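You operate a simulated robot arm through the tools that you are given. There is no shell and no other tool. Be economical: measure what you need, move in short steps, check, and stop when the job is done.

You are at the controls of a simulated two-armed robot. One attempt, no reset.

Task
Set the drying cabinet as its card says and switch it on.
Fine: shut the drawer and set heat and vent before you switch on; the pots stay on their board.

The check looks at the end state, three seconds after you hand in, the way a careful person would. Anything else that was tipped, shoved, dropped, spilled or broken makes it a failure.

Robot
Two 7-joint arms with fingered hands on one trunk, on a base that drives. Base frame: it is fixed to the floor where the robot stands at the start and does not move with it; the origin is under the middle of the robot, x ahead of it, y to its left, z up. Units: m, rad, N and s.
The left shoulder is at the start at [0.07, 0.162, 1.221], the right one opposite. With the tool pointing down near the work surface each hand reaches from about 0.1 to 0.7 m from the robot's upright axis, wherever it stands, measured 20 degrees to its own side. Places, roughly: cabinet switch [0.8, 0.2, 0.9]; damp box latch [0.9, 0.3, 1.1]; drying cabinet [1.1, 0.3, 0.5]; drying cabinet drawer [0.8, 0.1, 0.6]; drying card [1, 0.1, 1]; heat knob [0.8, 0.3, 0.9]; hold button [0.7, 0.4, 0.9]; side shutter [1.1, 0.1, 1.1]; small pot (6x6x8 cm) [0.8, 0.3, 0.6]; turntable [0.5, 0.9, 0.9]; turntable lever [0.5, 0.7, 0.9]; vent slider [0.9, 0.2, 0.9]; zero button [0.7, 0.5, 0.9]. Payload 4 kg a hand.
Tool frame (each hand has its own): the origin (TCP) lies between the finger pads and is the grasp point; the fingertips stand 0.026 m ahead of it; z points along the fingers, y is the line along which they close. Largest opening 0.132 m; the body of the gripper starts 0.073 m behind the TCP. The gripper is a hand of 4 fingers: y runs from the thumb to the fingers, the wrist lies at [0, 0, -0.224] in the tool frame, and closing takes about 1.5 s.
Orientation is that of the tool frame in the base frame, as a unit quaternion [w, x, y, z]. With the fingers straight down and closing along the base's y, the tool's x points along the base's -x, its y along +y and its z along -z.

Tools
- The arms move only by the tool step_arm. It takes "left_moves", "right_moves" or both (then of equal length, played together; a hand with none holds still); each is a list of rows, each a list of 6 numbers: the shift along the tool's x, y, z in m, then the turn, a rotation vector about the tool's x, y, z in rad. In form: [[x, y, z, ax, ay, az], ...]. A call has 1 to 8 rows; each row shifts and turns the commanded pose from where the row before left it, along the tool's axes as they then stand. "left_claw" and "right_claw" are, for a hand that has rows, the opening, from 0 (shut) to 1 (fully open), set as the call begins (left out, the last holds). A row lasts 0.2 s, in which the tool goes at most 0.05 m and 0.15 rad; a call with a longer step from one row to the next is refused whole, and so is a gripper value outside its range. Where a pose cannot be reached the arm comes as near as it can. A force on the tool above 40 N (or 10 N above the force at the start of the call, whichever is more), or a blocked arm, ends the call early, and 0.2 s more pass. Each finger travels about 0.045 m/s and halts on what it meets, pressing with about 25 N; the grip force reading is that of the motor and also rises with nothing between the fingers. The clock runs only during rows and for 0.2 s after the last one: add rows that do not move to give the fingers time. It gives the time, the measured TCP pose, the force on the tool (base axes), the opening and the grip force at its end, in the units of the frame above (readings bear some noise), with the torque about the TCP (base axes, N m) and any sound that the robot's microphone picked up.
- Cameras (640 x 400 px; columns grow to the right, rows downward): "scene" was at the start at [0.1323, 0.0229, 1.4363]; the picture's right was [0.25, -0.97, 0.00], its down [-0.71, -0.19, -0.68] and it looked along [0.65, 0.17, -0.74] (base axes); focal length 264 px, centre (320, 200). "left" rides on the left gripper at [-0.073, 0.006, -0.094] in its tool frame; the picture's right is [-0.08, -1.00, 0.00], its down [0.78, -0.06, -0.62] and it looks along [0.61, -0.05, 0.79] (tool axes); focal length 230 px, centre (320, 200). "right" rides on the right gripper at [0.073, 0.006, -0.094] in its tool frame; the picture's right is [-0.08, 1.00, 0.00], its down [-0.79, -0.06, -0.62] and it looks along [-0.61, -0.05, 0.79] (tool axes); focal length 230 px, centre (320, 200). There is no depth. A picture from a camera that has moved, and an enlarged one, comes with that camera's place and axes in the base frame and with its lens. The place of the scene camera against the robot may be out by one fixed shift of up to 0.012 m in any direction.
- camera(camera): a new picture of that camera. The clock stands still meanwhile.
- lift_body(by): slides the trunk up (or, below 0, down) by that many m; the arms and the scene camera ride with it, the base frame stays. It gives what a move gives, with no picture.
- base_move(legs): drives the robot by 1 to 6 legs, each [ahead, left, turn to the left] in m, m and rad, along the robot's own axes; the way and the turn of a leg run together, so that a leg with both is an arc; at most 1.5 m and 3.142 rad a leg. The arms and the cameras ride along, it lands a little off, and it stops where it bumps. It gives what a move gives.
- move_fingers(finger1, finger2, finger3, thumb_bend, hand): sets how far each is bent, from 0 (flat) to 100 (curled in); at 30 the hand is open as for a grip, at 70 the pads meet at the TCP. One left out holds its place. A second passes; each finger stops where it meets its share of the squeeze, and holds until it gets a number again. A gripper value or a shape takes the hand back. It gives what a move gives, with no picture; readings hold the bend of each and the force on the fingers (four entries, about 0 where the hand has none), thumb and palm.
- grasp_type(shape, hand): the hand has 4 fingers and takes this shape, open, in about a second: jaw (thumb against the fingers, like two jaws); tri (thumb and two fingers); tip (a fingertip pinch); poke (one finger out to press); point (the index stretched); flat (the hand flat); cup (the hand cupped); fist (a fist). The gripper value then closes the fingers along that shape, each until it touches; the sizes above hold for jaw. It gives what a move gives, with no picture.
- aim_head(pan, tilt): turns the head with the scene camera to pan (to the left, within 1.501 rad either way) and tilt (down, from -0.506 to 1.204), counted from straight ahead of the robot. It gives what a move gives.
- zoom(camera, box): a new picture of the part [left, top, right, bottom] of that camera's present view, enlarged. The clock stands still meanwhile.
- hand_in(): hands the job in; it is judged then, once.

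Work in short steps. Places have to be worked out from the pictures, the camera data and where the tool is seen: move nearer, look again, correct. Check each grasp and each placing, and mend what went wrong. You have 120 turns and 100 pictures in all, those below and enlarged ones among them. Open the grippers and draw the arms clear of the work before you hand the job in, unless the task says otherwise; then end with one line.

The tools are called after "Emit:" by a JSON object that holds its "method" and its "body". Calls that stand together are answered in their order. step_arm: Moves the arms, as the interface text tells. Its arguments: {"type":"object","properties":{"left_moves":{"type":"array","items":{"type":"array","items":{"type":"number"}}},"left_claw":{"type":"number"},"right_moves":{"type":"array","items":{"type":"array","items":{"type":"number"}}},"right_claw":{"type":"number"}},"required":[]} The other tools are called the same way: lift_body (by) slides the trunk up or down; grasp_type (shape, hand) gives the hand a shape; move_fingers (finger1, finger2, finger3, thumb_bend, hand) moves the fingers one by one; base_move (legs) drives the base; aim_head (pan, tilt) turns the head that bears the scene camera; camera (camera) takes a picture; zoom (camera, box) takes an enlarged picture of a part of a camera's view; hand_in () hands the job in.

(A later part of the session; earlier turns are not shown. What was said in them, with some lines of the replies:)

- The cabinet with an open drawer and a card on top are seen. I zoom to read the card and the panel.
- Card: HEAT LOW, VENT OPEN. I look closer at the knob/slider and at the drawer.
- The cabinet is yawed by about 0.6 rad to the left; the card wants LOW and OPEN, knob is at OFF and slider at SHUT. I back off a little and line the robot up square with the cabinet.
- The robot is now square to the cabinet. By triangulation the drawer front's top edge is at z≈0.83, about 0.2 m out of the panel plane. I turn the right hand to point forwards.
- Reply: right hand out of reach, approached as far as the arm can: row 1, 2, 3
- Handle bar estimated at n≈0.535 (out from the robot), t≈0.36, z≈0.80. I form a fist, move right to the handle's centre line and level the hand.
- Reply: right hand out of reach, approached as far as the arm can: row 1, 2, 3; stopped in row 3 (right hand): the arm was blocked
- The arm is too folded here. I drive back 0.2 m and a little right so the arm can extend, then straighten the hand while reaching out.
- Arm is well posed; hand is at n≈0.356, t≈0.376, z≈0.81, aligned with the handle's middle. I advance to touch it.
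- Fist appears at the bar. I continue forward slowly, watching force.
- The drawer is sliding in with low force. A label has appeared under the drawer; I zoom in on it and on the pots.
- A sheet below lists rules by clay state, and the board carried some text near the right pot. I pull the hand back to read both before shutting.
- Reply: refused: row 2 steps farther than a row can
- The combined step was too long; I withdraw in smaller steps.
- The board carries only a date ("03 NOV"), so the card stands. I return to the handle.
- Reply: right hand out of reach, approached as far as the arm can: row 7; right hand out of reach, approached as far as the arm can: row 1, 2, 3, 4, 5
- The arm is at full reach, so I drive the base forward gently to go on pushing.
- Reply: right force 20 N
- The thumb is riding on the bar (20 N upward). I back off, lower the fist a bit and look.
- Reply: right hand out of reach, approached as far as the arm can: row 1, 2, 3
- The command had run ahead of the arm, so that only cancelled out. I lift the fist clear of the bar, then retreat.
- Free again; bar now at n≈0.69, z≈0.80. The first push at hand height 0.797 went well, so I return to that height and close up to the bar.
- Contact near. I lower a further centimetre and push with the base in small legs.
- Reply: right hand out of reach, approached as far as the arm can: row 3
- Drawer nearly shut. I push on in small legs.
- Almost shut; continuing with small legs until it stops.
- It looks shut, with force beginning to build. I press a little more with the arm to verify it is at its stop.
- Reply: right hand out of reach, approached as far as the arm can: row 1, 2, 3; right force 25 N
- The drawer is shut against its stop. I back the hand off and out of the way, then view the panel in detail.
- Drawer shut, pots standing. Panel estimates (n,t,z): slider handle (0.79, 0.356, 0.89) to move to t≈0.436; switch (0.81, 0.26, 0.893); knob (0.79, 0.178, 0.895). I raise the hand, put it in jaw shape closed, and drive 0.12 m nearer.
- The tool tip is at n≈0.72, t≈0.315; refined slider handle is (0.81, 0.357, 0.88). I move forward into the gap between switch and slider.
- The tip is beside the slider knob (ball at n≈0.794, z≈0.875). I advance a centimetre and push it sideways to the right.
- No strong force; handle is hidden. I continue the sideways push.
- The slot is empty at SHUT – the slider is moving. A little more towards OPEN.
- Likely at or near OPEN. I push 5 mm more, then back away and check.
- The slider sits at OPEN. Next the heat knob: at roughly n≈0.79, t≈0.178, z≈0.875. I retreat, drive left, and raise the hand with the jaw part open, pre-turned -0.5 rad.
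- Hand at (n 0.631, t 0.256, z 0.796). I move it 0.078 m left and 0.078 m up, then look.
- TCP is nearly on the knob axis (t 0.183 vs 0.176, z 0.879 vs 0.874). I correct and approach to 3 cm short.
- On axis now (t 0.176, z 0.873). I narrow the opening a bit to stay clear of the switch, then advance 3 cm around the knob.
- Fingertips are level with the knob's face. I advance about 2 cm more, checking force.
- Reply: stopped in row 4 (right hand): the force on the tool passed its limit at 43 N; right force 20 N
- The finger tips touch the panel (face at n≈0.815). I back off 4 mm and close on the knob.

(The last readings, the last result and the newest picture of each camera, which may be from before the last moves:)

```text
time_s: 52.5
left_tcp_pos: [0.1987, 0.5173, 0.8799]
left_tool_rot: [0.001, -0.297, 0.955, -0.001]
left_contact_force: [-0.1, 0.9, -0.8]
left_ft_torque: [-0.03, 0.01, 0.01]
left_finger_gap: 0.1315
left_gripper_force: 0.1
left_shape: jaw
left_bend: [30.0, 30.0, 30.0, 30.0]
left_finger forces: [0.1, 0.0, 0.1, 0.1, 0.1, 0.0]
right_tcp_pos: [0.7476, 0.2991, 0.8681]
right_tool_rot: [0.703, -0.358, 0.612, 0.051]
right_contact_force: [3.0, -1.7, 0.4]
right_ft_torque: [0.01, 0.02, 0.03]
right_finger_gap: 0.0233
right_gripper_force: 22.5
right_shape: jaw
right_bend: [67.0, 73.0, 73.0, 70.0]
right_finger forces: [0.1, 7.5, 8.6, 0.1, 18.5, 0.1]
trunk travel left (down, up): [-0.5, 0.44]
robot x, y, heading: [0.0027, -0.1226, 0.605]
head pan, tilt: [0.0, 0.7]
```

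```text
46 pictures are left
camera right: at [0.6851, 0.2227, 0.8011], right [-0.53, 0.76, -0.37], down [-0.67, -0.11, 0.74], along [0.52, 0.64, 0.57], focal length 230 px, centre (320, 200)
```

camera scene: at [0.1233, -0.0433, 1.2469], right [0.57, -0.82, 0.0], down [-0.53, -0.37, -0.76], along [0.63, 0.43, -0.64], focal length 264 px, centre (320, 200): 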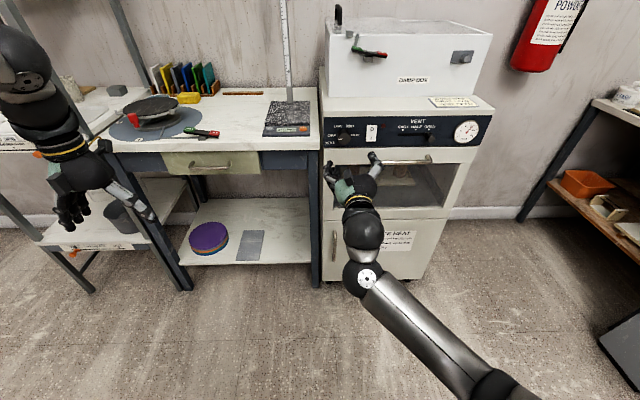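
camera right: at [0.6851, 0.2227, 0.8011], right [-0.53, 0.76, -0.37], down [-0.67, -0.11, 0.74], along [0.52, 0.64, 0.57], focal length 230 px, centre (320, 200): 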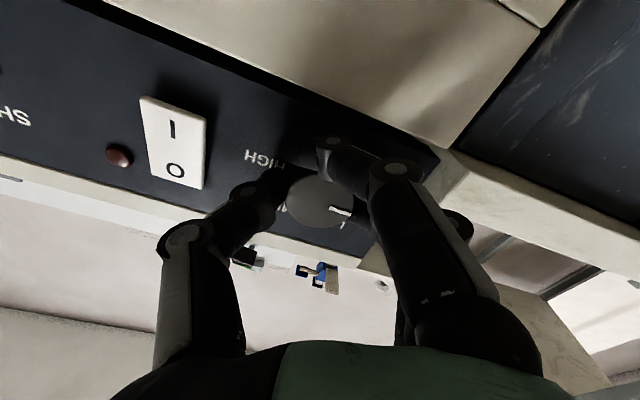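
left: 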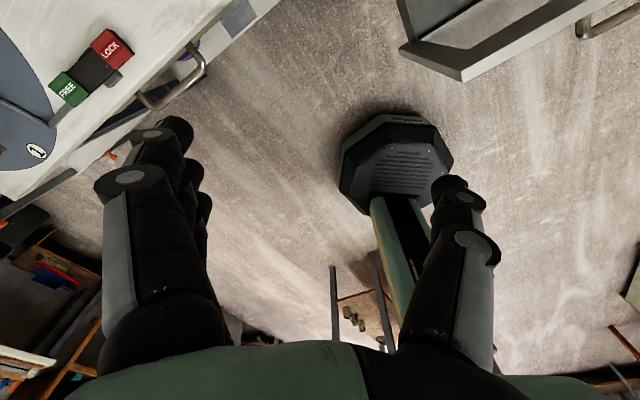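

Fingers 2, 3 and the thumb hold the knob. I turn clockwise (+ about tool z) about half-way and check.

Emit:
{"method": "step_arm", "body": {"right_moves": [[-0.003, 0, 0, 0, 0, 0.13], [0, 0, 0, 0, 0, 0.13], [0, 0, 0, 0, 0, 0.13], [0, 0, 0, 0, 0, 0.13], [0, 0, 0, 0, 0, 0]]}}

Emit:
{"method": "camera", "body": {"camera": "right"}}

Emit:
{"method": "zoom", "body": {"camera": "scene", "box": [300, 100, 396, 160]}}

```text
time_s: 53.7
left_tcp_pos: [0.1992, 0.518, 0.8797]
left_tool_rot: [0.0, -0.298, 0.955, -0.001]
left_contact_force: [-0.6, -0.6, -0.3]
left_ft_torque: [-0.03, 0.02, 0.0]
left_finger_gap: 0.1317
left_gripper_force: 0.1
left_shape: jaw
left_bend: [30.0, 30.0, 30.0, 30.0]
left_finger forces: [0.1, 0.1, 0.0, 0.0, 0.1, 0.0]
right_tcp_pos: [0.7462, 0.3009, 0.869]
right_tool_rot: [0.664, -0.19, 0.685, 0.23]
right_contact_force: [-3.7, -6.0, -12.7]
right_ft_torque: [-0.08, 0.17, 0.0]
right_finger_gap: 0.0229
right_gripper_force: 24.3
right_shape: jaw
right_bend: [67.0, 73.0, 73.0, 70.0]
right_finger forces: [0.0, 11.1, 8.1, 0.0, 24.8, 0.0]
trunk travel left (down, up): [-0.5, 0.44]
robot x, y, heading: [0.0079, -0.128, 0.596]
head pan, tilt: [0.0, 0.7]
```

```text
45 pictures are left
camera right: at [0.6623, 0.2559, 0.7972], right [-0.56, 0.82, 0.14], down [-0.44, -0.44, 0.79], along [0.7, 0.38, 0.6], focal length 230 px, centre (320, 200)
```

right: 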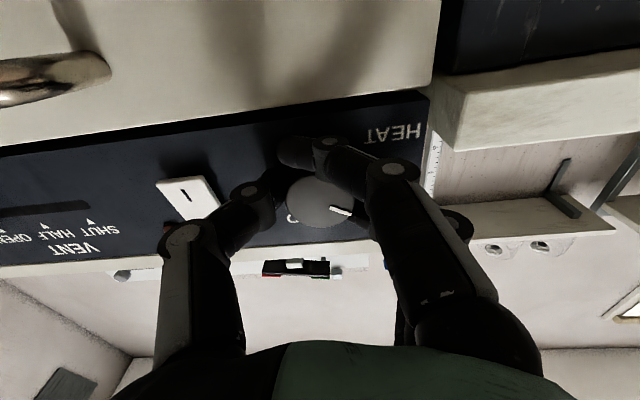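

```text
6.67 times, centred on (348, 130) of scene
camera zoom: at [0.1242, -0.0439, 1.2467], right [0.57, -0.82, 0.0], down [-0.53, -0.37, -0.76], along [0.63, 0.43, -0.65], focal length 1761 px, centre (133, 667)
```

zoom: 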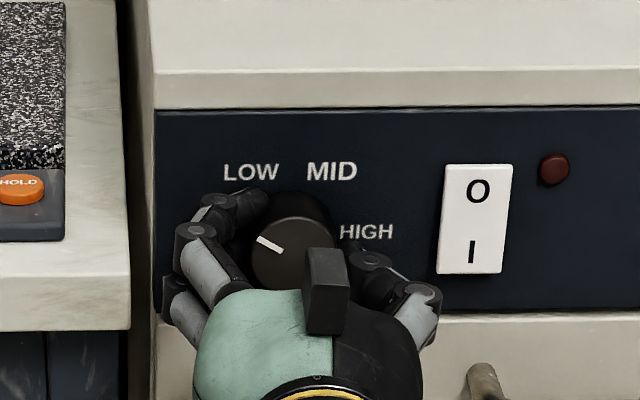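

The knob turns with the hand (pointer about half-way to LOW). I turn on by the remaining ~0.5 rad.

Emit:
{"method": "step_arm", "body": {"right_moves": [[0, 0, 0, 0, 0, 0.13], [0, 0, 0, 0, 0, 0.13], [0, 0, 0, 0, 0, 0.13], [0, 0, 0, 0, 0, 0.13], [0, 0, 0, 0, 0, 0]]}}

Emit:
{"method": "zoom", "body": {"camera": "scene", "box": [300, 100, 396, 160]}}

```text
time_s: 54.9
left_tcp_pos: [0.1989, 0.5207, 0.8782]
left_tool_rot: [0.0, -0.298, 0.955, -0.001]
left_contact_force: [-0.1, 0.3, 0.5]
left_ft_torque: [-0.01, 0.01, 0.04]
left_finger_gap: 0.1321
left_gripper_force: 0.0
left_shape: jaw
left_bend: [30.0, 30.0, 30.0, 30.0]
left_finger forces: [0.1, 0.0, 0.1, 0.0, 0.1, 0.0]
right_tcp_pos: [0.7455, 0.3011, 0.8694]
right_tool_rot: [0.583, -0.007, 0.711, 0.393]
right_contact_force: [-8.3, 3.0, -15.2]
right_ft_torque: [-0.11, 0.18, 0.17]
right_finger_gap: 0.0229
right_gripper_force: 24.8
right_shape: jaw
right_bend: [67.0, 73.0, 72.0, 70.0]
right_finger forces: [0.1, 12.1, 8.0, 0.0, 25.2, 0.0]
trunk travel left (down, up): [-0.5, 0.44]
robot x, y, heading: [0.0068, -0.1245, 0.599]
head pan, tilt: [0.0, 0.7]
```

```text
6.67 times, centred on (348, 130) of scene
camera zoom: at [0.1235, -0.0424, 1.2467], right [0.57, -0.82, 0.0], down [-0.53, -0.37, -0.76], along [0.63, 0.43, -0.65], focal length 1761 px, centre (133, 667)
```

zoom: 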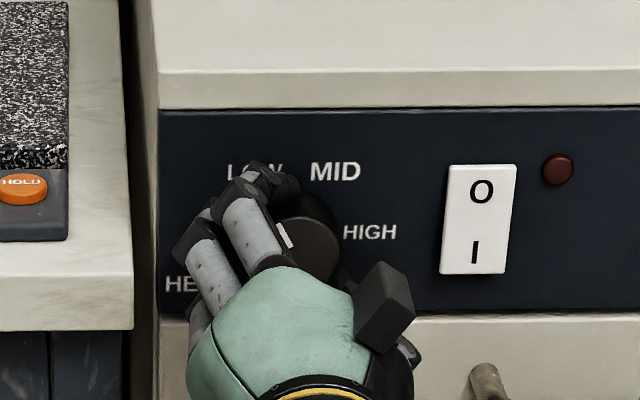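

Pointer now points up-left toward LOW. I open gently and draw straight back to check.

Emit:
{"method": "step_arm", "body": {"right_moves": [[0, 0, 0, 0, 0, 0], [0, 0, 0, 0, 0, 0], [0, 0, 0, 0, 0, 0], [0, 0, 0, 0, 0, 0], [0, 0, -0.02, 0, 0, 0], [0, 0, -0.04, 0, 0, 0], [0, 0, -0.04, 0, 0, 0], [0, 0, -0.03, 0, 0, 0]], "right_claw": 0.5}}

Emit:
{"method": "zoom", "body": {"camera": "scene", "box": [300, 100, 396, 160]}}

```text
time_s: 56.7
left_tcp_pos: [0.1972, 0.5188, 0.8803]
left_tool_rot: [0.001, -0.298, 0.955, -0.001]
left_contact_force: [0.0, 0.7, 0.4]
left_ft_torque: [0.02, 0.03, -0.02]
left_finger_gap: 0.1318
left_gripper_force: 0.0
left_shape: jaw
left_bend: [30.0, 30.0, 30.0, 30.0]
left_finger forces: [0.0, 0.1, 0.0, 0.0, 0.1, 0.1]
right_tcp_pos: [0.6372, 0.2263, 0.8737]
right_tool_rot: [0.584, -0.007, 0.709, 0.394]
right_contact_force: [0.3, -0.6, 0.1]
right_ft_torque: [0.02, 0.01, -0.02]
right_finger_gap: 0.0654
right_gripper_force: 0.0
right_shape: jaw
right_bend: [73.0, 73.0, 73.0, 70.0]
right_finger forces: [0.1, 0.0, 0.1, 0.0, 0.1, 0.0]
trunk travel left (down, up): [-0.5, 0.44]
robot x, y, heading: [0.0068, -0.123, 0.599]
head pan, tilt: [0.0, 0.7]
```

```text
6.67 times, centred on (348, 130) of scene
camera zoom: at [0.1223, -0.0444, 1.247], right [0.57, -0.82, 0.0], down [-0.53, -0.37, -0.77], along [0.63, 0.43, -0.64], focal length 1761 px, centre (133, 667)
```

zoom: 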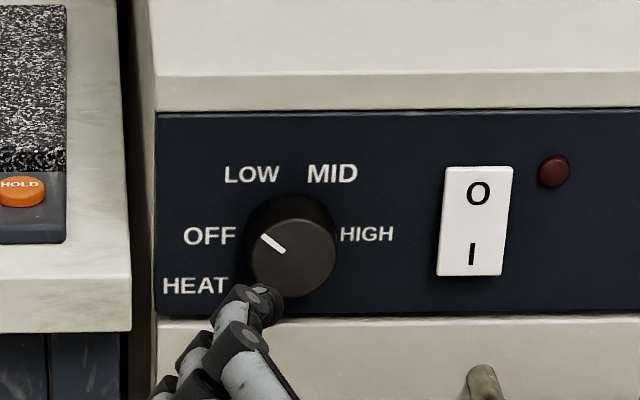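

On release the pointer ended short of LOW (~45° turned; LOW is ~60°). The hand was pressing off-centre when released. I re-grip slightly lower (z≈0.867) with less roll and trim by ~0.3 rad.

Emit:
{"method": "step_arm", "body": {"right_moves": [[0, 0, 0, 0, 0, -0.14], [0, 0, 0, 0, 0, -0.14], [0, 0, 0, 0, 0, -0.06], [0.0065, -0.0033, 0.03, 0, 0, 0], [0, 0, 0.04, 0, 0, 0], [0, 0, 0.035, 0, 0, 0], [0, 0, 0.02, 0, 0, 0], [0, 0, 0, 0, 0, 0]]}}

Emit:
{"method": "step_arm", "body": {"right_moves": [[0, 0, 0, 0, 0, 0], [0, 0, 0, 0, 0, 0], [0, 0, 0, 0, 0, 0], [0, 0, 0, 0, 0, 0], [0, 0, 0, 0, 0, 0]], "right_claw": 0.2}}

Emit:
{"method": "zoom", "body": {"camera": "scene", "box": [300, 100, 396, 160]}}

```text
time_s: 58.5
left_tcp_pos: [0.1965, 0.5183, 0.8806]
left_tool_rot: [0.0, -0.298, 0.955, -0.001]
left_contact_force: [-0.1, -0.2, -0.5]
left_ft_torque: [0.0, 0.01, 0.02]
left_finger_gap: 0.1318
left_gripper_force: 0.1
left_shape: jaw
left_bend: [30.0, 30.0, 30.0, 30.0]
left_finger forces: [0.0, 0.0, 0.0, 0.1, 0.0, 0.0]
right_tcp_pos: [0.7419, 0.2964, 0.8637]
right_tool_rot: [0.643, -0.127, 0.698, 0.288]
right_contact_force: [-0.5, -0.5, 0.5]
right_ft_torque: [-0.03, 0.01, 0.04]
right_finger_gap: 0.0652
right_gripper_force: 0.1
right_shape: jaw
right_bend: [73.0, 73.0, 73.0, 70.0]
right_finger forces: [0.0, 0.1, 0.1, 0.0, 0.1, 0.0]
trunk travel left (down, up): [-0.5, 0.44]
robot x, y, heading: [0.0052, -0.1245, 0.602]
head pan, tilt: [0.0, 0.7]
```

```text
time_s: 59.7
left_tcp_pos: [0.1984, 0.5194, 0.8799]
left_tool_rot: [0.0, -0.297, 0.955, -0.002]
left_contact_force: [0.5, 0.3, 0.1]
left_ft_torque: [0.02, 0.02, -0.03]
left_finger_gap: 0.1318
left_gripper_force: 0.0
left_shape: jaw
left_bend: [30.0, 30.0, 30.0, 30.0]
left_finger forces: [0.1, 0.1, 0.1, 0.0, 0.1, 0.0]
right_tcp_pos: [0.7413, 0.2959, 0.8614]
right_tool_rot: [0.643, -0.126, 0.699, 0.288]
right_contact_force: [0.7, -0.2, -1.3]
right_ft_torque: [0.03, -0.06, 0.1]
right_finger_gap: 0.0207
right_gripper_force: 23.3
right_shape: jaw
right_bend: [67.0, 73.0, 73.0, 70.0]
right_finger forces: [0.0, 8.9, 9.4, 0.0, 18.3, 0.0]
trunk travel left (down, up): [-0.5, 0.44]
robot x, y, heading: [0.0082, -0.1222, 0.609]
head pan, tilt: [0.0, 0.7]
```

```text
6.67 times, centred on (348, 130) of scene
camera zoom: at [0.1229, -0.0442, 1.2469], right [0.57, -0.82, 0.0], down [-0.53, -0.37, -0.76], along [0.63, 0.43, -0.64], focal length 1761 px, centre (133, 667)
```

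zoom: 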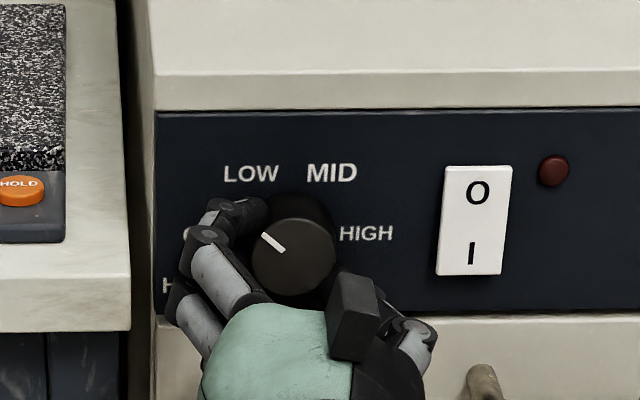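

Gripped with little side force. I turn +0.3 rad and release in place, then look.

Emit:
{"method": "step_arm", "body": {"right_moves": [[0, 0, 0, 0, 0, 0.1], [0, 0, 0, 0, 0, 0.1], [0, 0, 0, 0, 0, 0.1], [0, 0, 0, 0, 0, 0]]}}

Emit:
{"method": "zoom", "body": {"camera": "scene", "box": [300, 100, 396, 160]}}

Emit:
{"method": "step_arm", "body": {"right_moves": [[0, 0, 0, 0, 0, 0], [0, 0, 0, 0, 0, 0], [0, 0, 0, 0, 0, 0], [0, 0, 0, 0, 0, 0], [0, 0, 0, 0, 0, 0]], "right_claw": 0.5}}

Emit:
{"method": "zoom", "body": {"camera": "scene", "box": [300, 100, 396, 160]}}

```text
time_s: 60.7
left_tcp_pos: [0.1982, 0.5191, 0.8798]
left_tool_rot: [0.0, -0.299, 0.954, -0.001]
left_contact_force: [0.0, 0.7, 0.6]
left_ft_torque: [-0.01, -0.05, 0.0]
left_finger_gap: 0.1317
left_gripper_force: 0.1
left_shape: jaw
left_bend: [30.0, 30.0, 30.0, 30.0]
left_finger forces: [0.0, 0.0, 0.0, 0.0, 0.0, 0.0]
right_tcp_pos: [0.7401, 0.2969, 0.8627]
right_tool_rot: [0.591, -0.022, 0.71, 0.383]
right_contact_force: [-7.8, 2.2, -5.4]
right_ft_torque: [-0.01, -0.03, 0.18]
right_finger_gap: 0.0206
right_gripper_force: 25.4
right_shape: jaw
right_bend: [67.0, 73.0, 73.0, 70.0]
right_finger forces: [0.0, 11.7, 11.0, 0.0, 21.7, 0.0]
trunk travel left (down, up): [-0.5, 0.44]
robot x, y, heading: [0.0104, -0.1271, 0.6]
head pan, tilt: [0.0, 0.7]
```

```text
6.67 times, centred on (348, 130) of scene
camera zoom: at [0.1224, -0.0433, 1.2468], right [0.57, -0.82, 0.0], down [-0.53, -0.37, -0.76], along [0.63, 0.43, -0.64], focal length 1761 px, centre (133, 667)
```

zoom: 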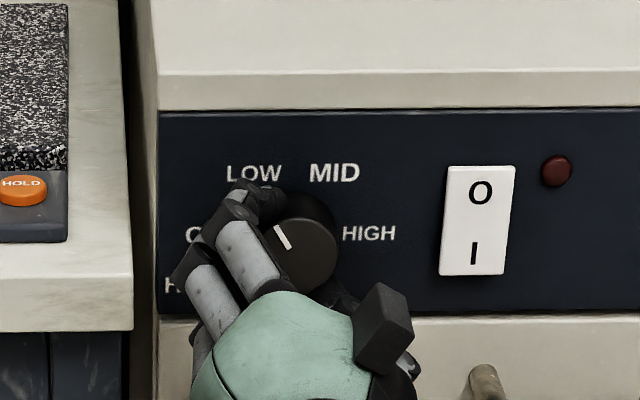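

```text
time_s: 61.9
left_tcp_pos: [0.1978, 0.5177, 0.8804]
left_tool_rot: [0.0, -0.297, 0.955, 0.0]
left_contact_force: [-0.1, 0.5, -0.4]
left_ft_torque: [0.0, -0.04, -0.02]
left_finger_gap: 0.132
left_gripper_force: 0.1
left_shape: jaw
left_bend: [30.0, 30.0, 30.0, 30.0]
left_finger forces: [0.0, 0.1, 0.0, 0.1, 0.0, 0.0]
right_tcp_pos: [0.7422, 0.2952, 0.8636]
right_tool_rot: [0.592, -0.02, 0.709, 0.382]
right_contact_force: [0.7, 0.0, -0.1]
right_ft_torque: [0.0, -0.03, 0.03]
right_finger_gap: 0.065
right_gripper_force: 0.1
right_shape: jaw
right_bend: [73.0, 73.0, 73.0, 70.0]
right_finger forces: [0.1, 0.0, 0.0, 0.0, 0.1, 0.0]
trunk travel left (down, up): [-0.5, 0.44]
robot x, y, heading: [0.0048, -0.1258, 0.601]
head pan, tilt: [0.0, 0.7]
```

```text
6.67 times, centred on (348, 130) of scene
camera zoom: at [0.1228, -0.0441, 1.2469], right [0.57, -0.82, 0.0], down [-0.53, -0.37, -0.76], along [0.63, 0.43, -0.64], focal length 1761 px, centre (133, 667)
```

zoom: 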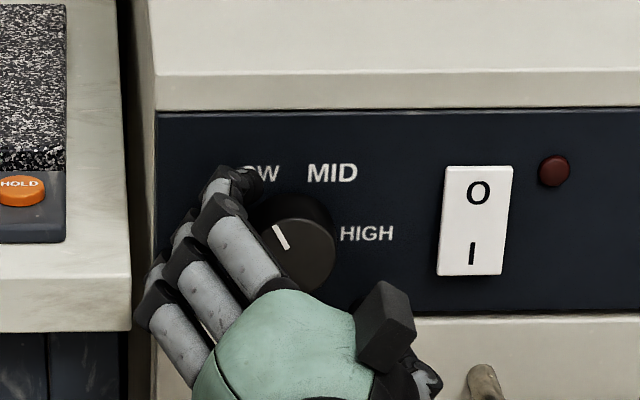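

The pointer now rests at about 120°, on LOW, after release. I withdraw straight back and verify.

Emit:
{"method": "step_arm", "body": {"right_moves": [[0, 0, -0.02, 0, 0, 0], [0, 0, -0.04, 0, 0, 0], [0, 0, -0.04, 0, 0, 0], [0, 0, -0.04, 0, 0, -0.13], [0, 0, 0, 0, 0, -0.14], [0, 0, 0, 0, 0, -0.13], [0, 0, 0, 0, 0, -0.1]]}}

Emit:
{"method": "zoom", "body": {"camera": "scene", "box": [300, 100, 396, 160]}}

Emit:
{"method": "zoom", "body": {"camera": "scene", "box": [300, 80, 500, 205]}}

```text
time_s: 63.5
left_tcp_pos: [0.1984, 0.5189, 0.8802]
left_tool_rot: [-0.001, -0.298, 0.955, -0.001]
left_contact_force: [0.1, 0.7, 0.0]
left_ft_torque: [-0.02, 0.01, 0.03]
left_finger_gap: 0.1316
left_gripper_force: 0.0
left_shape: jaw
left_bend: [30.0, 30.0, 30.0, 30.0]
left_finger forces: [0.0, 0.0, 0.1, 0.1, 0.1, 0.1]
right_tcp_pos: [0.6265, 0.2169, 0.8649]
right_tool_rot: [0.669, -0.197, 0.682, 0.222]
right_contact_force: [0.3, -0.3, -0.8]
right_ft_torque: [-0.01, -0.03, -0.04]
right_finger_gap: 0.0653
right_gripper_force: 0.0
right_shape: jaw
right_bend: [73.0, 73.0, 73.0, 70.0]
right_finger forces: [0.0, 0.0, 0.1, 0.0, 0.1, 0.1]
trunk travel left (down, up): [-0.5, 0.44]
robot x, y, heading: [0.0047, -0.1257, 0.603]
head pan, tilt: [0.0, 0.7]
```

```text
6.67 times, centred on (348, 130) of scene
camera zoom: at [0.123, -0.044, 1.2469], right [0.57, -0.82, 0.0], down [-0.53, -0.37, -0.76], along [0.63, 0.43, -0.64], focal length 1761 px, centre (133, 667)
```

zoom: 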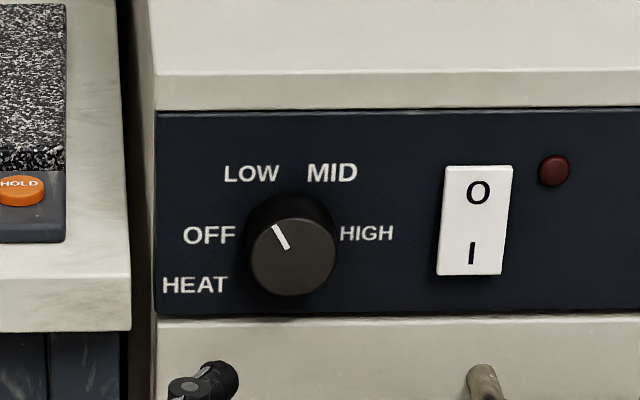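

```text
3.20 times, centred on (400, 142) of scene
camera zoom: at [0.123, -0.044, 1.2469], right [0.57, -0.82, 0.0], down [-0.53, -0.37, -0.76], along [0.63, 0.43, -0.64], focal length 845 px, centre (64, 384)
```

zoom: 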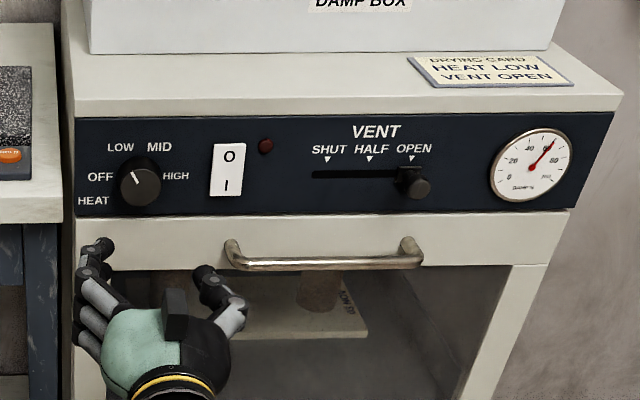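

Heat is at LOW, vent at OPEN, drawer shut. Now the switch: I move right in front of it and set the poke shape, then look where the finger is.

Emit:
{"method": "step_arm", "body": {"right_moves": [[0, -0.043, 0, 0, 0, 0], [0, -0.043, 0, 0, 0, 0], [0, 0, 0, 0, 0, 0]]}}

Emit:
{"method": "grasp_type", "body": {"hand": "right", "shape": "poke"}}

Emit:
{"method": "camera", "body": {"camera": "right"}}

Emit:
{"method": "zoom", "body": {"camera": "scene", "box": [300, 80, 500, 205]}}

```text
time_s: 64.3
left_tcp_pos: [0.1983, 0.5192, 0.8802]
left_tool_rot: [0.0, -0.298, 0.954, -0.001]
left_contact_force: [0.5, -0.9, 0.7]
left_ft_torque: [-0.01, 0.02, 0.01]
left_finger_gap: 0.1317
left_gripper_force: 0.1
left_shape: jaw
left_bend: [30.0, 30.0, 30.0, 30.0]
left_finger forces: [0.0, 0.0, 0.0, 0.0, 0.1, 0.0]
right_tcp_pos: [0.6752, 0.1455, 0.8619]
right_tool_rot: [0.668, -0.198, 0.682, 0.224]
right_contact_force: [0.0, 0.3, 0.0]
right_ft_torque: [0.01, 0.03, 0.01]
right_finger_gap: 0.0655
right_gripper_force: 0.0
right_shape: jaw
right_bend: [73.0, 73.0, 73.0, 70.0]
right_finger forces: [0.1, 0.0, 0.1, 0.0, 0.0, 0.0]
trunk travel left (down, up): [-0.5, 0.44]
robot x, y, heading: [0.0117, -0.1222, 0.606]
head pan, tilt: [0.0, 0.7]
```

```text
time_s: 65.2
left_tcp_pos: [0.1978, 0.518, 0.8801]
left_tool_rot: [0.0, -0.298, 0.955, -0.001]
left_contact_force: [1.1, -0.2, -0.2]
left_ft_torque: [-0.02, -0.02, -0.01]
left_finger_gap: 0.1318
left_gripper_force: 0.0
left_shape: jaw
left_bend: [30.0, 30.0, 30.0, 30.0]
left_finger forces: [0.0, 0.0, 0.1, 0.0, 0.1, 0.0]
right_tcp_pos: [0.6759, 0.1443, 0.8603]
right_tool_rot: [0.668, -0.195, 0.682, 0.223]
right_contact_force: [-0.1, 0.3, -0.1]
right_ft_torque: [0.0, -0.01, 0.0]
right_finger_gap: 0.0
right_gripper_force: 0.2
right_shape: poke
right_bend: [100.0, 100.0, 100.0, 46.0]
right_finger forces: [0.0, 0.0, 0.0, 0.0, 0.1, 0.1]
trunk travel left (down, up): [-0.5, 0.44]
robot x, y, heading: [0.0093, -0.1224, 0.602]
head pan, tilt: [0.0, 0.7]
```

```text
36 pictures are left
camera right: at [0.5923, 0.099, 0.7892], right [-0.56, 0.82, 0.12], down [-0.45, -0.42, 0.79], along [0.69, 0.39, 0.61], focal length 230 px, centre (320, 200)
```

right: 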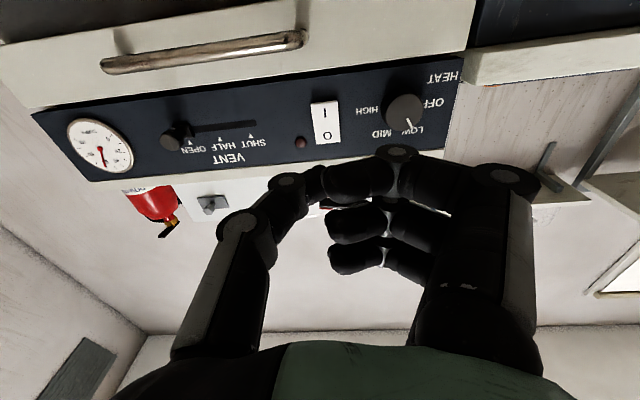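

```text
3.20 times, centred on (400, 142) of scene
camera zoom: at [0.1228, -0.0441, 1.2469], right [0.57, -0.82, 0.0], down [-0.53, -0.37, -0.76], along [0.63, 0.43, -0.64], focal length 845 px, centre (64, 384)
```

zoom: 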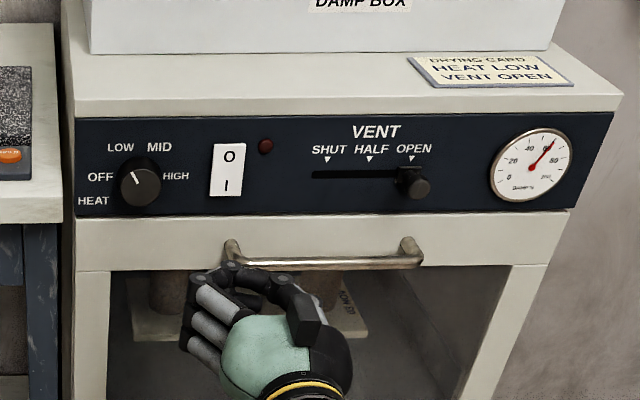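

The poke shape leaves all fingers curled here, so I set the fingers singly: finger 1 extended forward, others and thumb curled.

Emit:
{"method": "move_fingers", "body": {"hand": "right", "finger1": 40, "finger2": 100, "finger3": 100, "thumb_bend": 100}}

Emit:
{"method": "camera", "body": {"camera": "right"}}

Emit:
{"method": "zoom", "body": {"camera": "scene", "box": [300, 80, 500, 205]}}

```text
time_s: 66.2
left_tcp_pos: [0.1994, 0.5184, 0.8793]
left_tool_rot: [0.001, -0.297, 0.955, -0.001]
left_contact_force: [0.0, 0.0, 0.4]
left_ft_torque: [-0.02, -0.02, -0.02]
left_finger_gap: 0.1317
left_gripper_force: 0.1
left_shape: jaw
left_bend: [30.0, 30.0, 30.0, 30.0]
left_finger forces: [0.0, 0.0, 0.0, 0.1, 0.0, 0.0]
right_tcp_pos: [0.6752, 0.1459, 0.8607]
right_tool_rot: [0.668, -0.196, 0.682, 0.223]
right_contact_force: [0.9, 0.3, 0.4]
right_ft_torque: [-0.02, 0.02, 0.02]
right_finger_gap: 0.043
right_gripper_force: 0.0
right_shape: fingers
right_bend: [40.0, 100.0, 100.0, 86.0]
right_finger forces: [0.0, 0.0, 0.0, 0.1, 0.0, 0.0]
trunk travel left (down, up): [-0.5, 0.44]
robot x, y, heading: [0.0086, -0.1235, 0.604]
head pan, tilt: [0.0, 0.7]
```

```text
34 pictures are left
camera right: at [0.5923, 0.099, 0.7892], right [-0.56, 0.82, 0.12], down [-0.45, -0.42, 0.79], along [0.69, 0.39, 0.61], focal length 230 px, centre (320, 200)
```

right: 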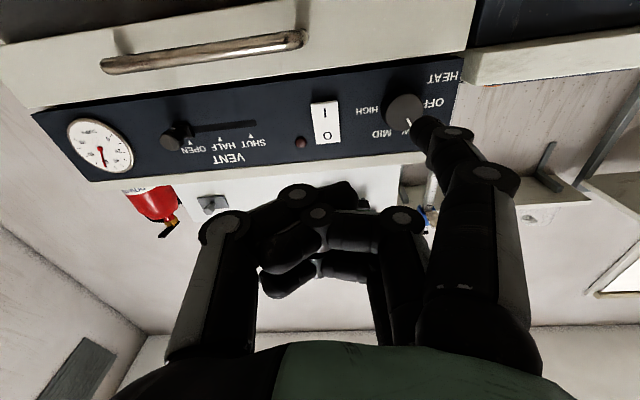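

```text
3.20 times, centred on (400, 142) of scene
camera zoom: at [0.1228, -0.0442, 1.2469], right [0.57, -0.82, 0.0], down [-0.53, -0.37, -0.76], along [0.63, 0.43, -0.64], focal length 845 px, centre (64, 384)
```

zoom: 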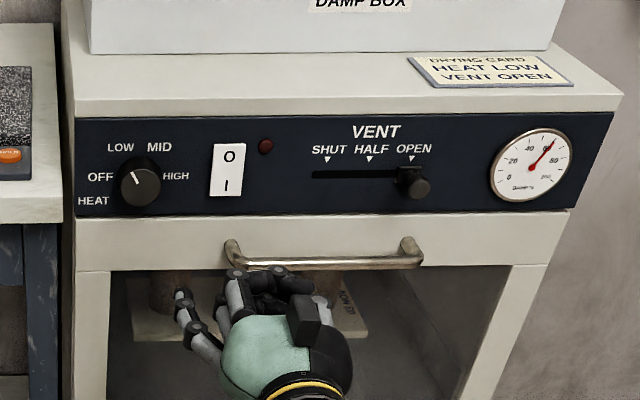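

Finger 1 is extended; its tip is about 0.06 m left of and 0.023 m below the TCP. The "I" half is at t≈0.256, z≈0.868. I move right 0.055, up 0.029, and advance to ~4 cm short.

Emit:
{"method": "step_arm", "body": {"right_moves": [[-0.014, -0.028, 0, 0, 0, 0], [-0.015, -0.027, 0, 0, 0, 0], [0, 0, 0.03, 0, 0, 0], [0, 0, 0.03, 0, 0, 0], [0, 0, 0.03, 0, 0, 0], [0, 0, 0, 0, 0, 0]]}}

Emit:
{"method": "camera", "body": {"camera": "right"}}

Emit:
{"method": "zoom", "body": {"camera": "scene", "box": [300, 100, 428, 180]}}

```text
time_s: 67.6
left_tcp_pos: [0.1987, 0.5182, 0.8805]
left_tool_rot: [0.001, -0.298, 0.954, -0.002]
left_contact_force: [-0.1, 0.1, -0.3]
left_ft_torque: [0.0, 0.0, 0.01]
left_finger_gap: 0.1317
left_gripper_force: 0.0
left_shape: jaw
left_bend: [30.0, 30.0, 30.0, 30.0]
left_finger forces: [0.0, 0.0, 0.0, 0.0, 0.0, 0.1]
right_tcp_pos: [0.7804, 0.1498, 0.8878]
right_tool_rot: [0.668, -0.197, 0.682, 0.225]
right_contact_force: [0.6, -0.5, -0.2]
right_ft_torque: [0.01, 0.01, 0.0]
right_finger_gap: 0.0434
right_gripper_force: 0.1
right_shape: fingers
right_bend: [40.0, 100.0, 100.0, 87.0]
right_finger forces: [0.1, 0.0, 0.0, 0.0, 0.0, 0.0]
trunk travel left (down, up): [-0.5, 0.44]
robot x, y, heading: [0.0034, -0.1243, 0.604]
head pan, tilt: [0.0, 0.7]
```

```text
32 pictures are left
camera right: at [0.697, 0.1029, 0.8152], right [-0.56, 0.82, 0.12], down [-0.45, -0.42, 0.79], along [0.69, 0.39, 0.61], focal length 230 px, centre (320, 200)
```

right: 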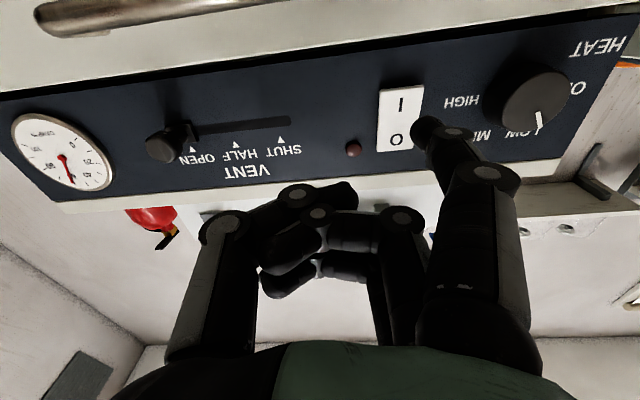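

```text
5.00 times, centred on (364, 140) of scene
camera zoom: at [0.1225, -0.0447, 1.247], right [0.57, -0.82, 0.0], down [-0.53, -0.37, -0.77], along [0.63, 0.43, -0.64], focal length 1321 px, centre (100, 500)
```

zoom: 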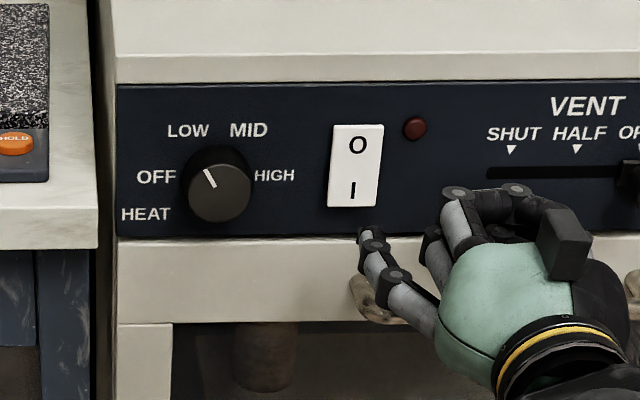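

The fingertip (t≈0.258, z≈0.868) lines up with the "I" half. I advance to press.

Emit:
{"method": "step_arm", "body": {"right_moves": [[0, 0, 0.02, 0, 0, 0], [0, 0, 0.015, 0, 0, 0], [0, 0, 0.008, 0, 0, 0], [0, 0, 0.008, 0, 0, 0], [0, 0, 0.008, 0, 0, 0]]}}

Emit:
{"method": "camera", "body": {"camera": "right"}}

Emit:
{"method": "zoom", "body": {"camera": "scene", "box": [300, 100, 428, 180]}}

```text
time_s: 68.8
left_tcp_pos: [0.1973, 0.5154, 0.881]
left_tool_rot: [0.002, -0.296, 0.955, 0.0]
left_contact_force: [-0.4, 1.3, 1.1]
left_ft_torque: [-0.02, -0.02, 0.03]
left_finger_gap: 0.1318
left_gripper_force: 0.1
left_shape: jaw
left_bend: [30.0, 30.0, 30.0, 30.0]
left_finger forces: [0.1, 0.0, 0.0, 0.1, 0.1, 0.0]
right_tcp_pos: [0.8266, 0.1771, 0.8855]
right_tool_rot: [0.668, -0.196, 0.683, 0.221]
right_contact_force: [-18.7, -20.6, 2.6]
right_ft_torque: [-0.11, 0.34, 1.66]
right_finger_gap: 0.047
right_gripper_force: 13.0
right_shape: fingers
right_bend: [41.0, 100.0, 100.0, 87.0]
right_finger forces: [26.5, 0.0, 0.0, 0.0, 0.0, 0.0]
trunk travel left (down, up): [-0.5, 0.44]
robot x, y, heading: [0.009, -0.1221, 0.599]
head pan, tilt: [0.0, 0.7]
stopped in row 5 (right hand): the force on the tool passed its limit at 47 N (the readings are from after the stop); the commanded pose is now the measured one
```

```text
30 pictures are left
camera right: at [0.7436, 0.1299, 0.8145], right [-0.56, 0.82, 0.12], down [-0.45, -0.42, 0.79], along [0.69, 0.39, 0.61], focal length 230 px, centre (320, 200)
```

right: 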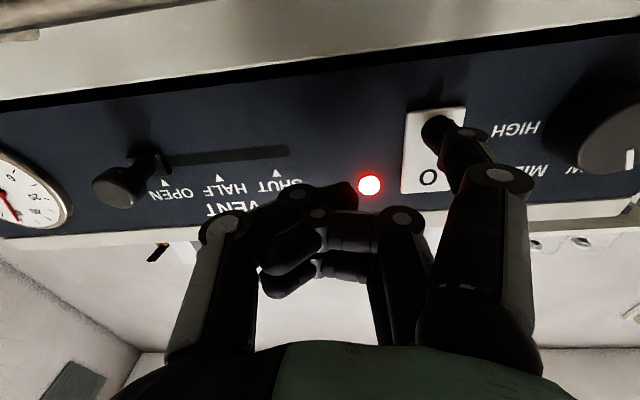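

```text
5.00 times, centred on (364, 140) of scene
camera zoom: at [0.1193, -0.0484, 1.2475], right [0.56, -0.83, 0.0], down [-0.53, -0.36, -0.77], along [0.63, 0.43, -0.64], focal length 1321 px, centre (100, 500)
```

zoom: 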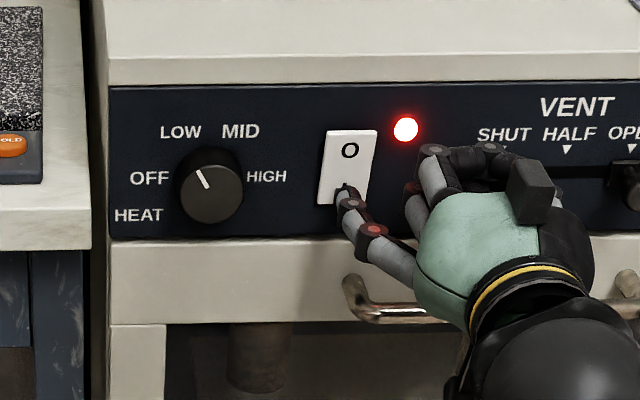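

The lamp is lit: the cabinet is on. I withdraw straight back, open the hand away from the work, and drive back before checking all.

Emit:
{"method": "step_arm", "body": {"right_moves": [[0, 0, -0.03, 0, 0, 0], [0, 0, -0.04, 0, 0, 0], [0, 0, -0.04, 0, 0, 0], [0, 0, -0.04, 0, 0, 0], [0, 0, -0.04, 0, 0, 0]]}}

Emit:
{"method": "base_move", "body": {"legs": [[-0.15, 0, 0]]}}

Emit:
{"method": "grasp_type", "body": {"hand": "right", "shape": "jaw"}}

Emit:
{"method": "camera", "body": {"camera": "scene"}}

Emit:
{"method": "zoom", "body": {"camera": "scene", "box": [300, 70, 500, 220]}}

```text
time_s: 70.0
left_tcp_pos: [0.1985, 0.5175, 0.8809]
left_tool_rot: [0.0, -0.297, 0.955, -0.001]
left_contact_force: [-0.6, 0.6, 0.1]
left_ft_torque: [-0.02, 0.02, 0.02]
left_finger_gap: 0.1319
left_gripper_force: 0.0
left_shape: jaw
left_bend: [30.0, 30.0, 30.0, 30.0]
left_finger forces: [0.1, 0.0, 0.0, 0.0, 0.0, 0.0]
right_tcp_pos: [0.6715, 0.0712, 0.8842]
right_tool_rot: [0.667, -0.199, 0.684, 0.222]
right_contact_force: [0.0, 0.0, 0.3]
right_ft_torque: [0.02, 0.04, -0.02]
right_finger_gap: 0.0436
right_gripper_force: 0.0
right_shape: fingers
right_bend: [40.0, 100.0, 100.0, 87.0]
right_finger forces: [0.1, 0.0, 0.0, 0.0, 0.0, 0.0]
trunk travel left (down, up): [-0.5, 0.44]
robot x, y, heading: [0.0037, -0.1259, 0.602]
head pan, tilt: [0.0, 0.7]
```

```text
time_s: 71.4
left_tcp_pos: [0.0746, 0.4316, 0.8814]
left_tool_rot: [0.002, -0.297, 0.955, -0.001]
left_contact_force: [0.2, -0.1, -0.4]
left_ft_torque: [0.03, -0.03, 0.02]
left_finger_gap: 0.1319
left_gripper_force: 0.1
left_shape: jaw
left_bend: [30.0, 30.0, 30.0, 30.0]
left_finger forces: [0.0, 0.0, 0.1, 0.1, 0.1, 0.1]
right_tcp_pos: [0.5473, -0.0125, 0.8844]
right_tool_rot: [0.667, -0.198, 0.684, 0.221]
right_contact_force: [-0.1, -0.5, -0.1]
right_ft_torque: [-0.04, -0.01, -0.01]
right_finger_gap: 0.0435
right_gripper_force: 0.0
right_shape: fingers
right_bend: [40.0, 100.0, 100.0, 87.0]
right_finger forces: [0.0, 0.0, 0.1, 0.0, 0.0, 0.0]
trunk travel left (down, up): [-0.5, 0.44]
robot x, y, heading: [-0.1167, -0.2087, 0.601]
head pan, tilt: [0.0, 0.7]
```

```text
time_s: 72.3
left_tcp_pos: [0.0753, 0.4334, 0.8798]
left_tool_rot: [0.001, -0.297, 0.955, 0.0]
left_contact_force: [-0.6, -0.1, 0.5]
left_ft_torque: [0.03, -0.01, 0.03]
left_finger_gap: 0.1318
left_gripper_force: 0.0
left_shape: jaw
left_bend: [30.0, 30.0, 30.0, 30.0]
left_finger forces: [0.0, 0.0, 0.0, 0.1, 0.0, 0.0]
right_tcp_pos: [0.5474, -0.0113, 0.8834]
right_tool_rot: [0.667, -0.198, 0.684, 0.22]
right_contact_force: [-0.4, 0.7, -0.5]
right_ft_torque: [-0.01, 0.01, -0.01]
right_finger_gap: 0.1321
right_gripper_force: 0.1
right_shape: jaw
right_bend: [30.0, 30.0, 30.0, 30.0]
right_finger forces: [0.0, 0.0, 0.1, 0.0, 0.0, 0.1]
trunk travel left (down, up): [-0.5, 0.44]
robot x, y, heading: [-0.1179, -0.2065, 0.603]
head pan, tilt: [0.0, 0.7]
```

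```text
28 pictures are left
camera scene: at [-0.0009, -0.1297, 1.2469], right [0.57, -0.82, 0.0], down [-0.53, -0.36, -0.76], along [0.63, 0.43, -0.64], focal length 264 px, centre (320, 200)
```

scene: 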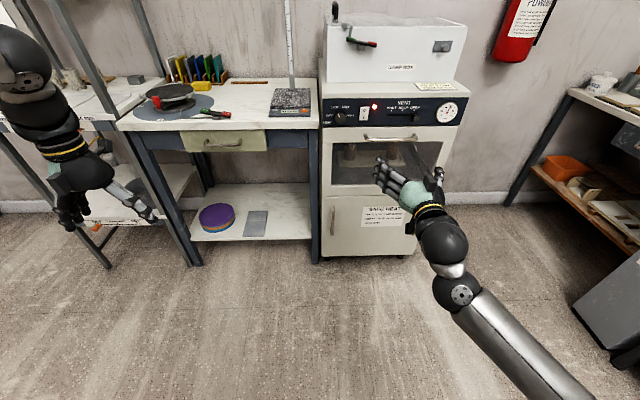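

```text
2.67 times, centred on (400, 145) of scene
camera zoom: at [-0.0009, -0.1297, 1.2469], right [0.57, -0.82, 0.0], down [-0.53, -0.36, -0.76], along [0.63, 0.43, -0.64], focal length 704 px, centre (107, 347)
```

zoom: 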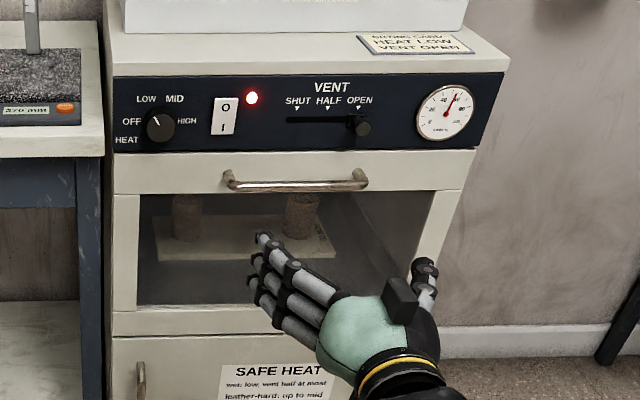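

The lamp is on and everything looks set. A last close check on drawer seating, pots and knob.

Emit:
{"method": "zoom", "body": {"camera": "scene", "box": [316, 90, 396, 140]}}

Emit:
{"method": "zoom", "body": {"camera": "scene", "box": [380, 80, 480, 142]}}

Emit:
{"method": "zoom", "body": {"camera": "scene", "box": [316, 120, 436, 195]}}

```text
8.00 times, centred on (356, 115) of scene
camera zoom: at [-0.0009, -0.1297, 1.2469], right [0.57, -0.82, 0.0], down [-0.53, -0.36, -0.76], along [0.63, 0.43, -0.64], focal length 2113 px, centre (32, 880)
```

zoom: 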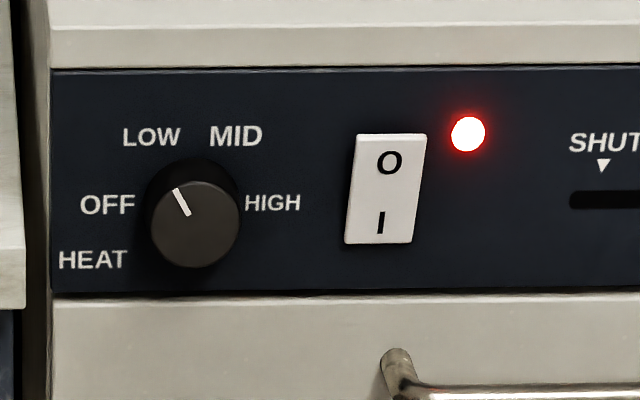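

```text
6.40 times, centred on (430, 111) of scene
camera zoom: at [-0.0009, -0.1297, 1.2469], right [0.57, -0.82, 0.0], down [-0.53, -0.36, -0.76], along [0.63, 0.43, -0.64], focal length 1690 px, centre (-384, 770)
```

zoom: 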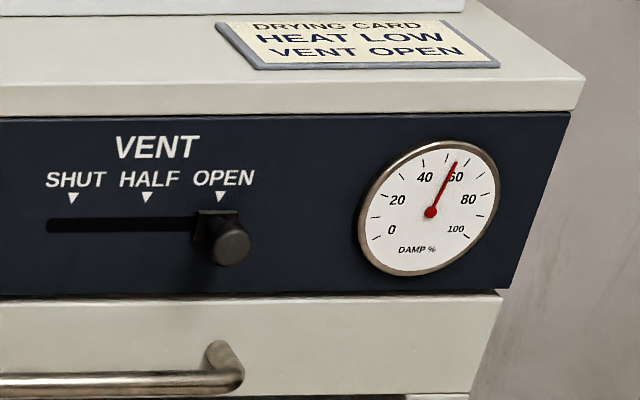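

```text
5.33 times, centred on (376, 158) of scene
camera zoom: at [-0.0009, -0.1297, 1.2469], right [0.57, -0.82, 0.0], down [-0.53, -0.36, -0.76], along [0.63, 0.43, -0.64], focal length 1409 px, centre (21, 427)
```

zoom: 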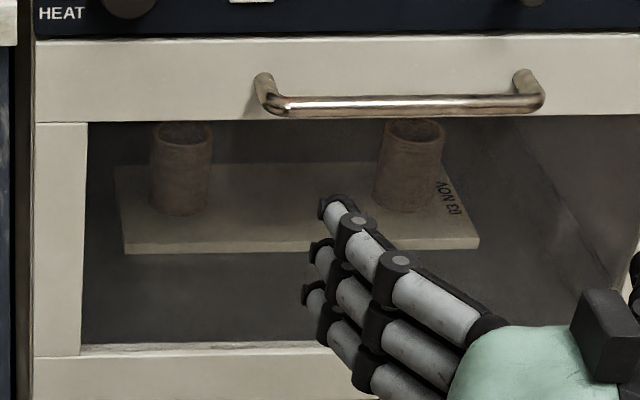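

Heat is at LOW, vent at OPEN, the drawer is shut, both pots stand on their board, the switch is on with its lamp lit, and the arms are clear. I hand in.

Emit:
{"method": "hand_in", "body": {}}

```text
The job is handed in.
```

The drying cabinet is on with its lamp lit: I shut the drawer, then set heat to LOW and vent to OPEN as the card says, before switching on. Both pots are still standing on their board.
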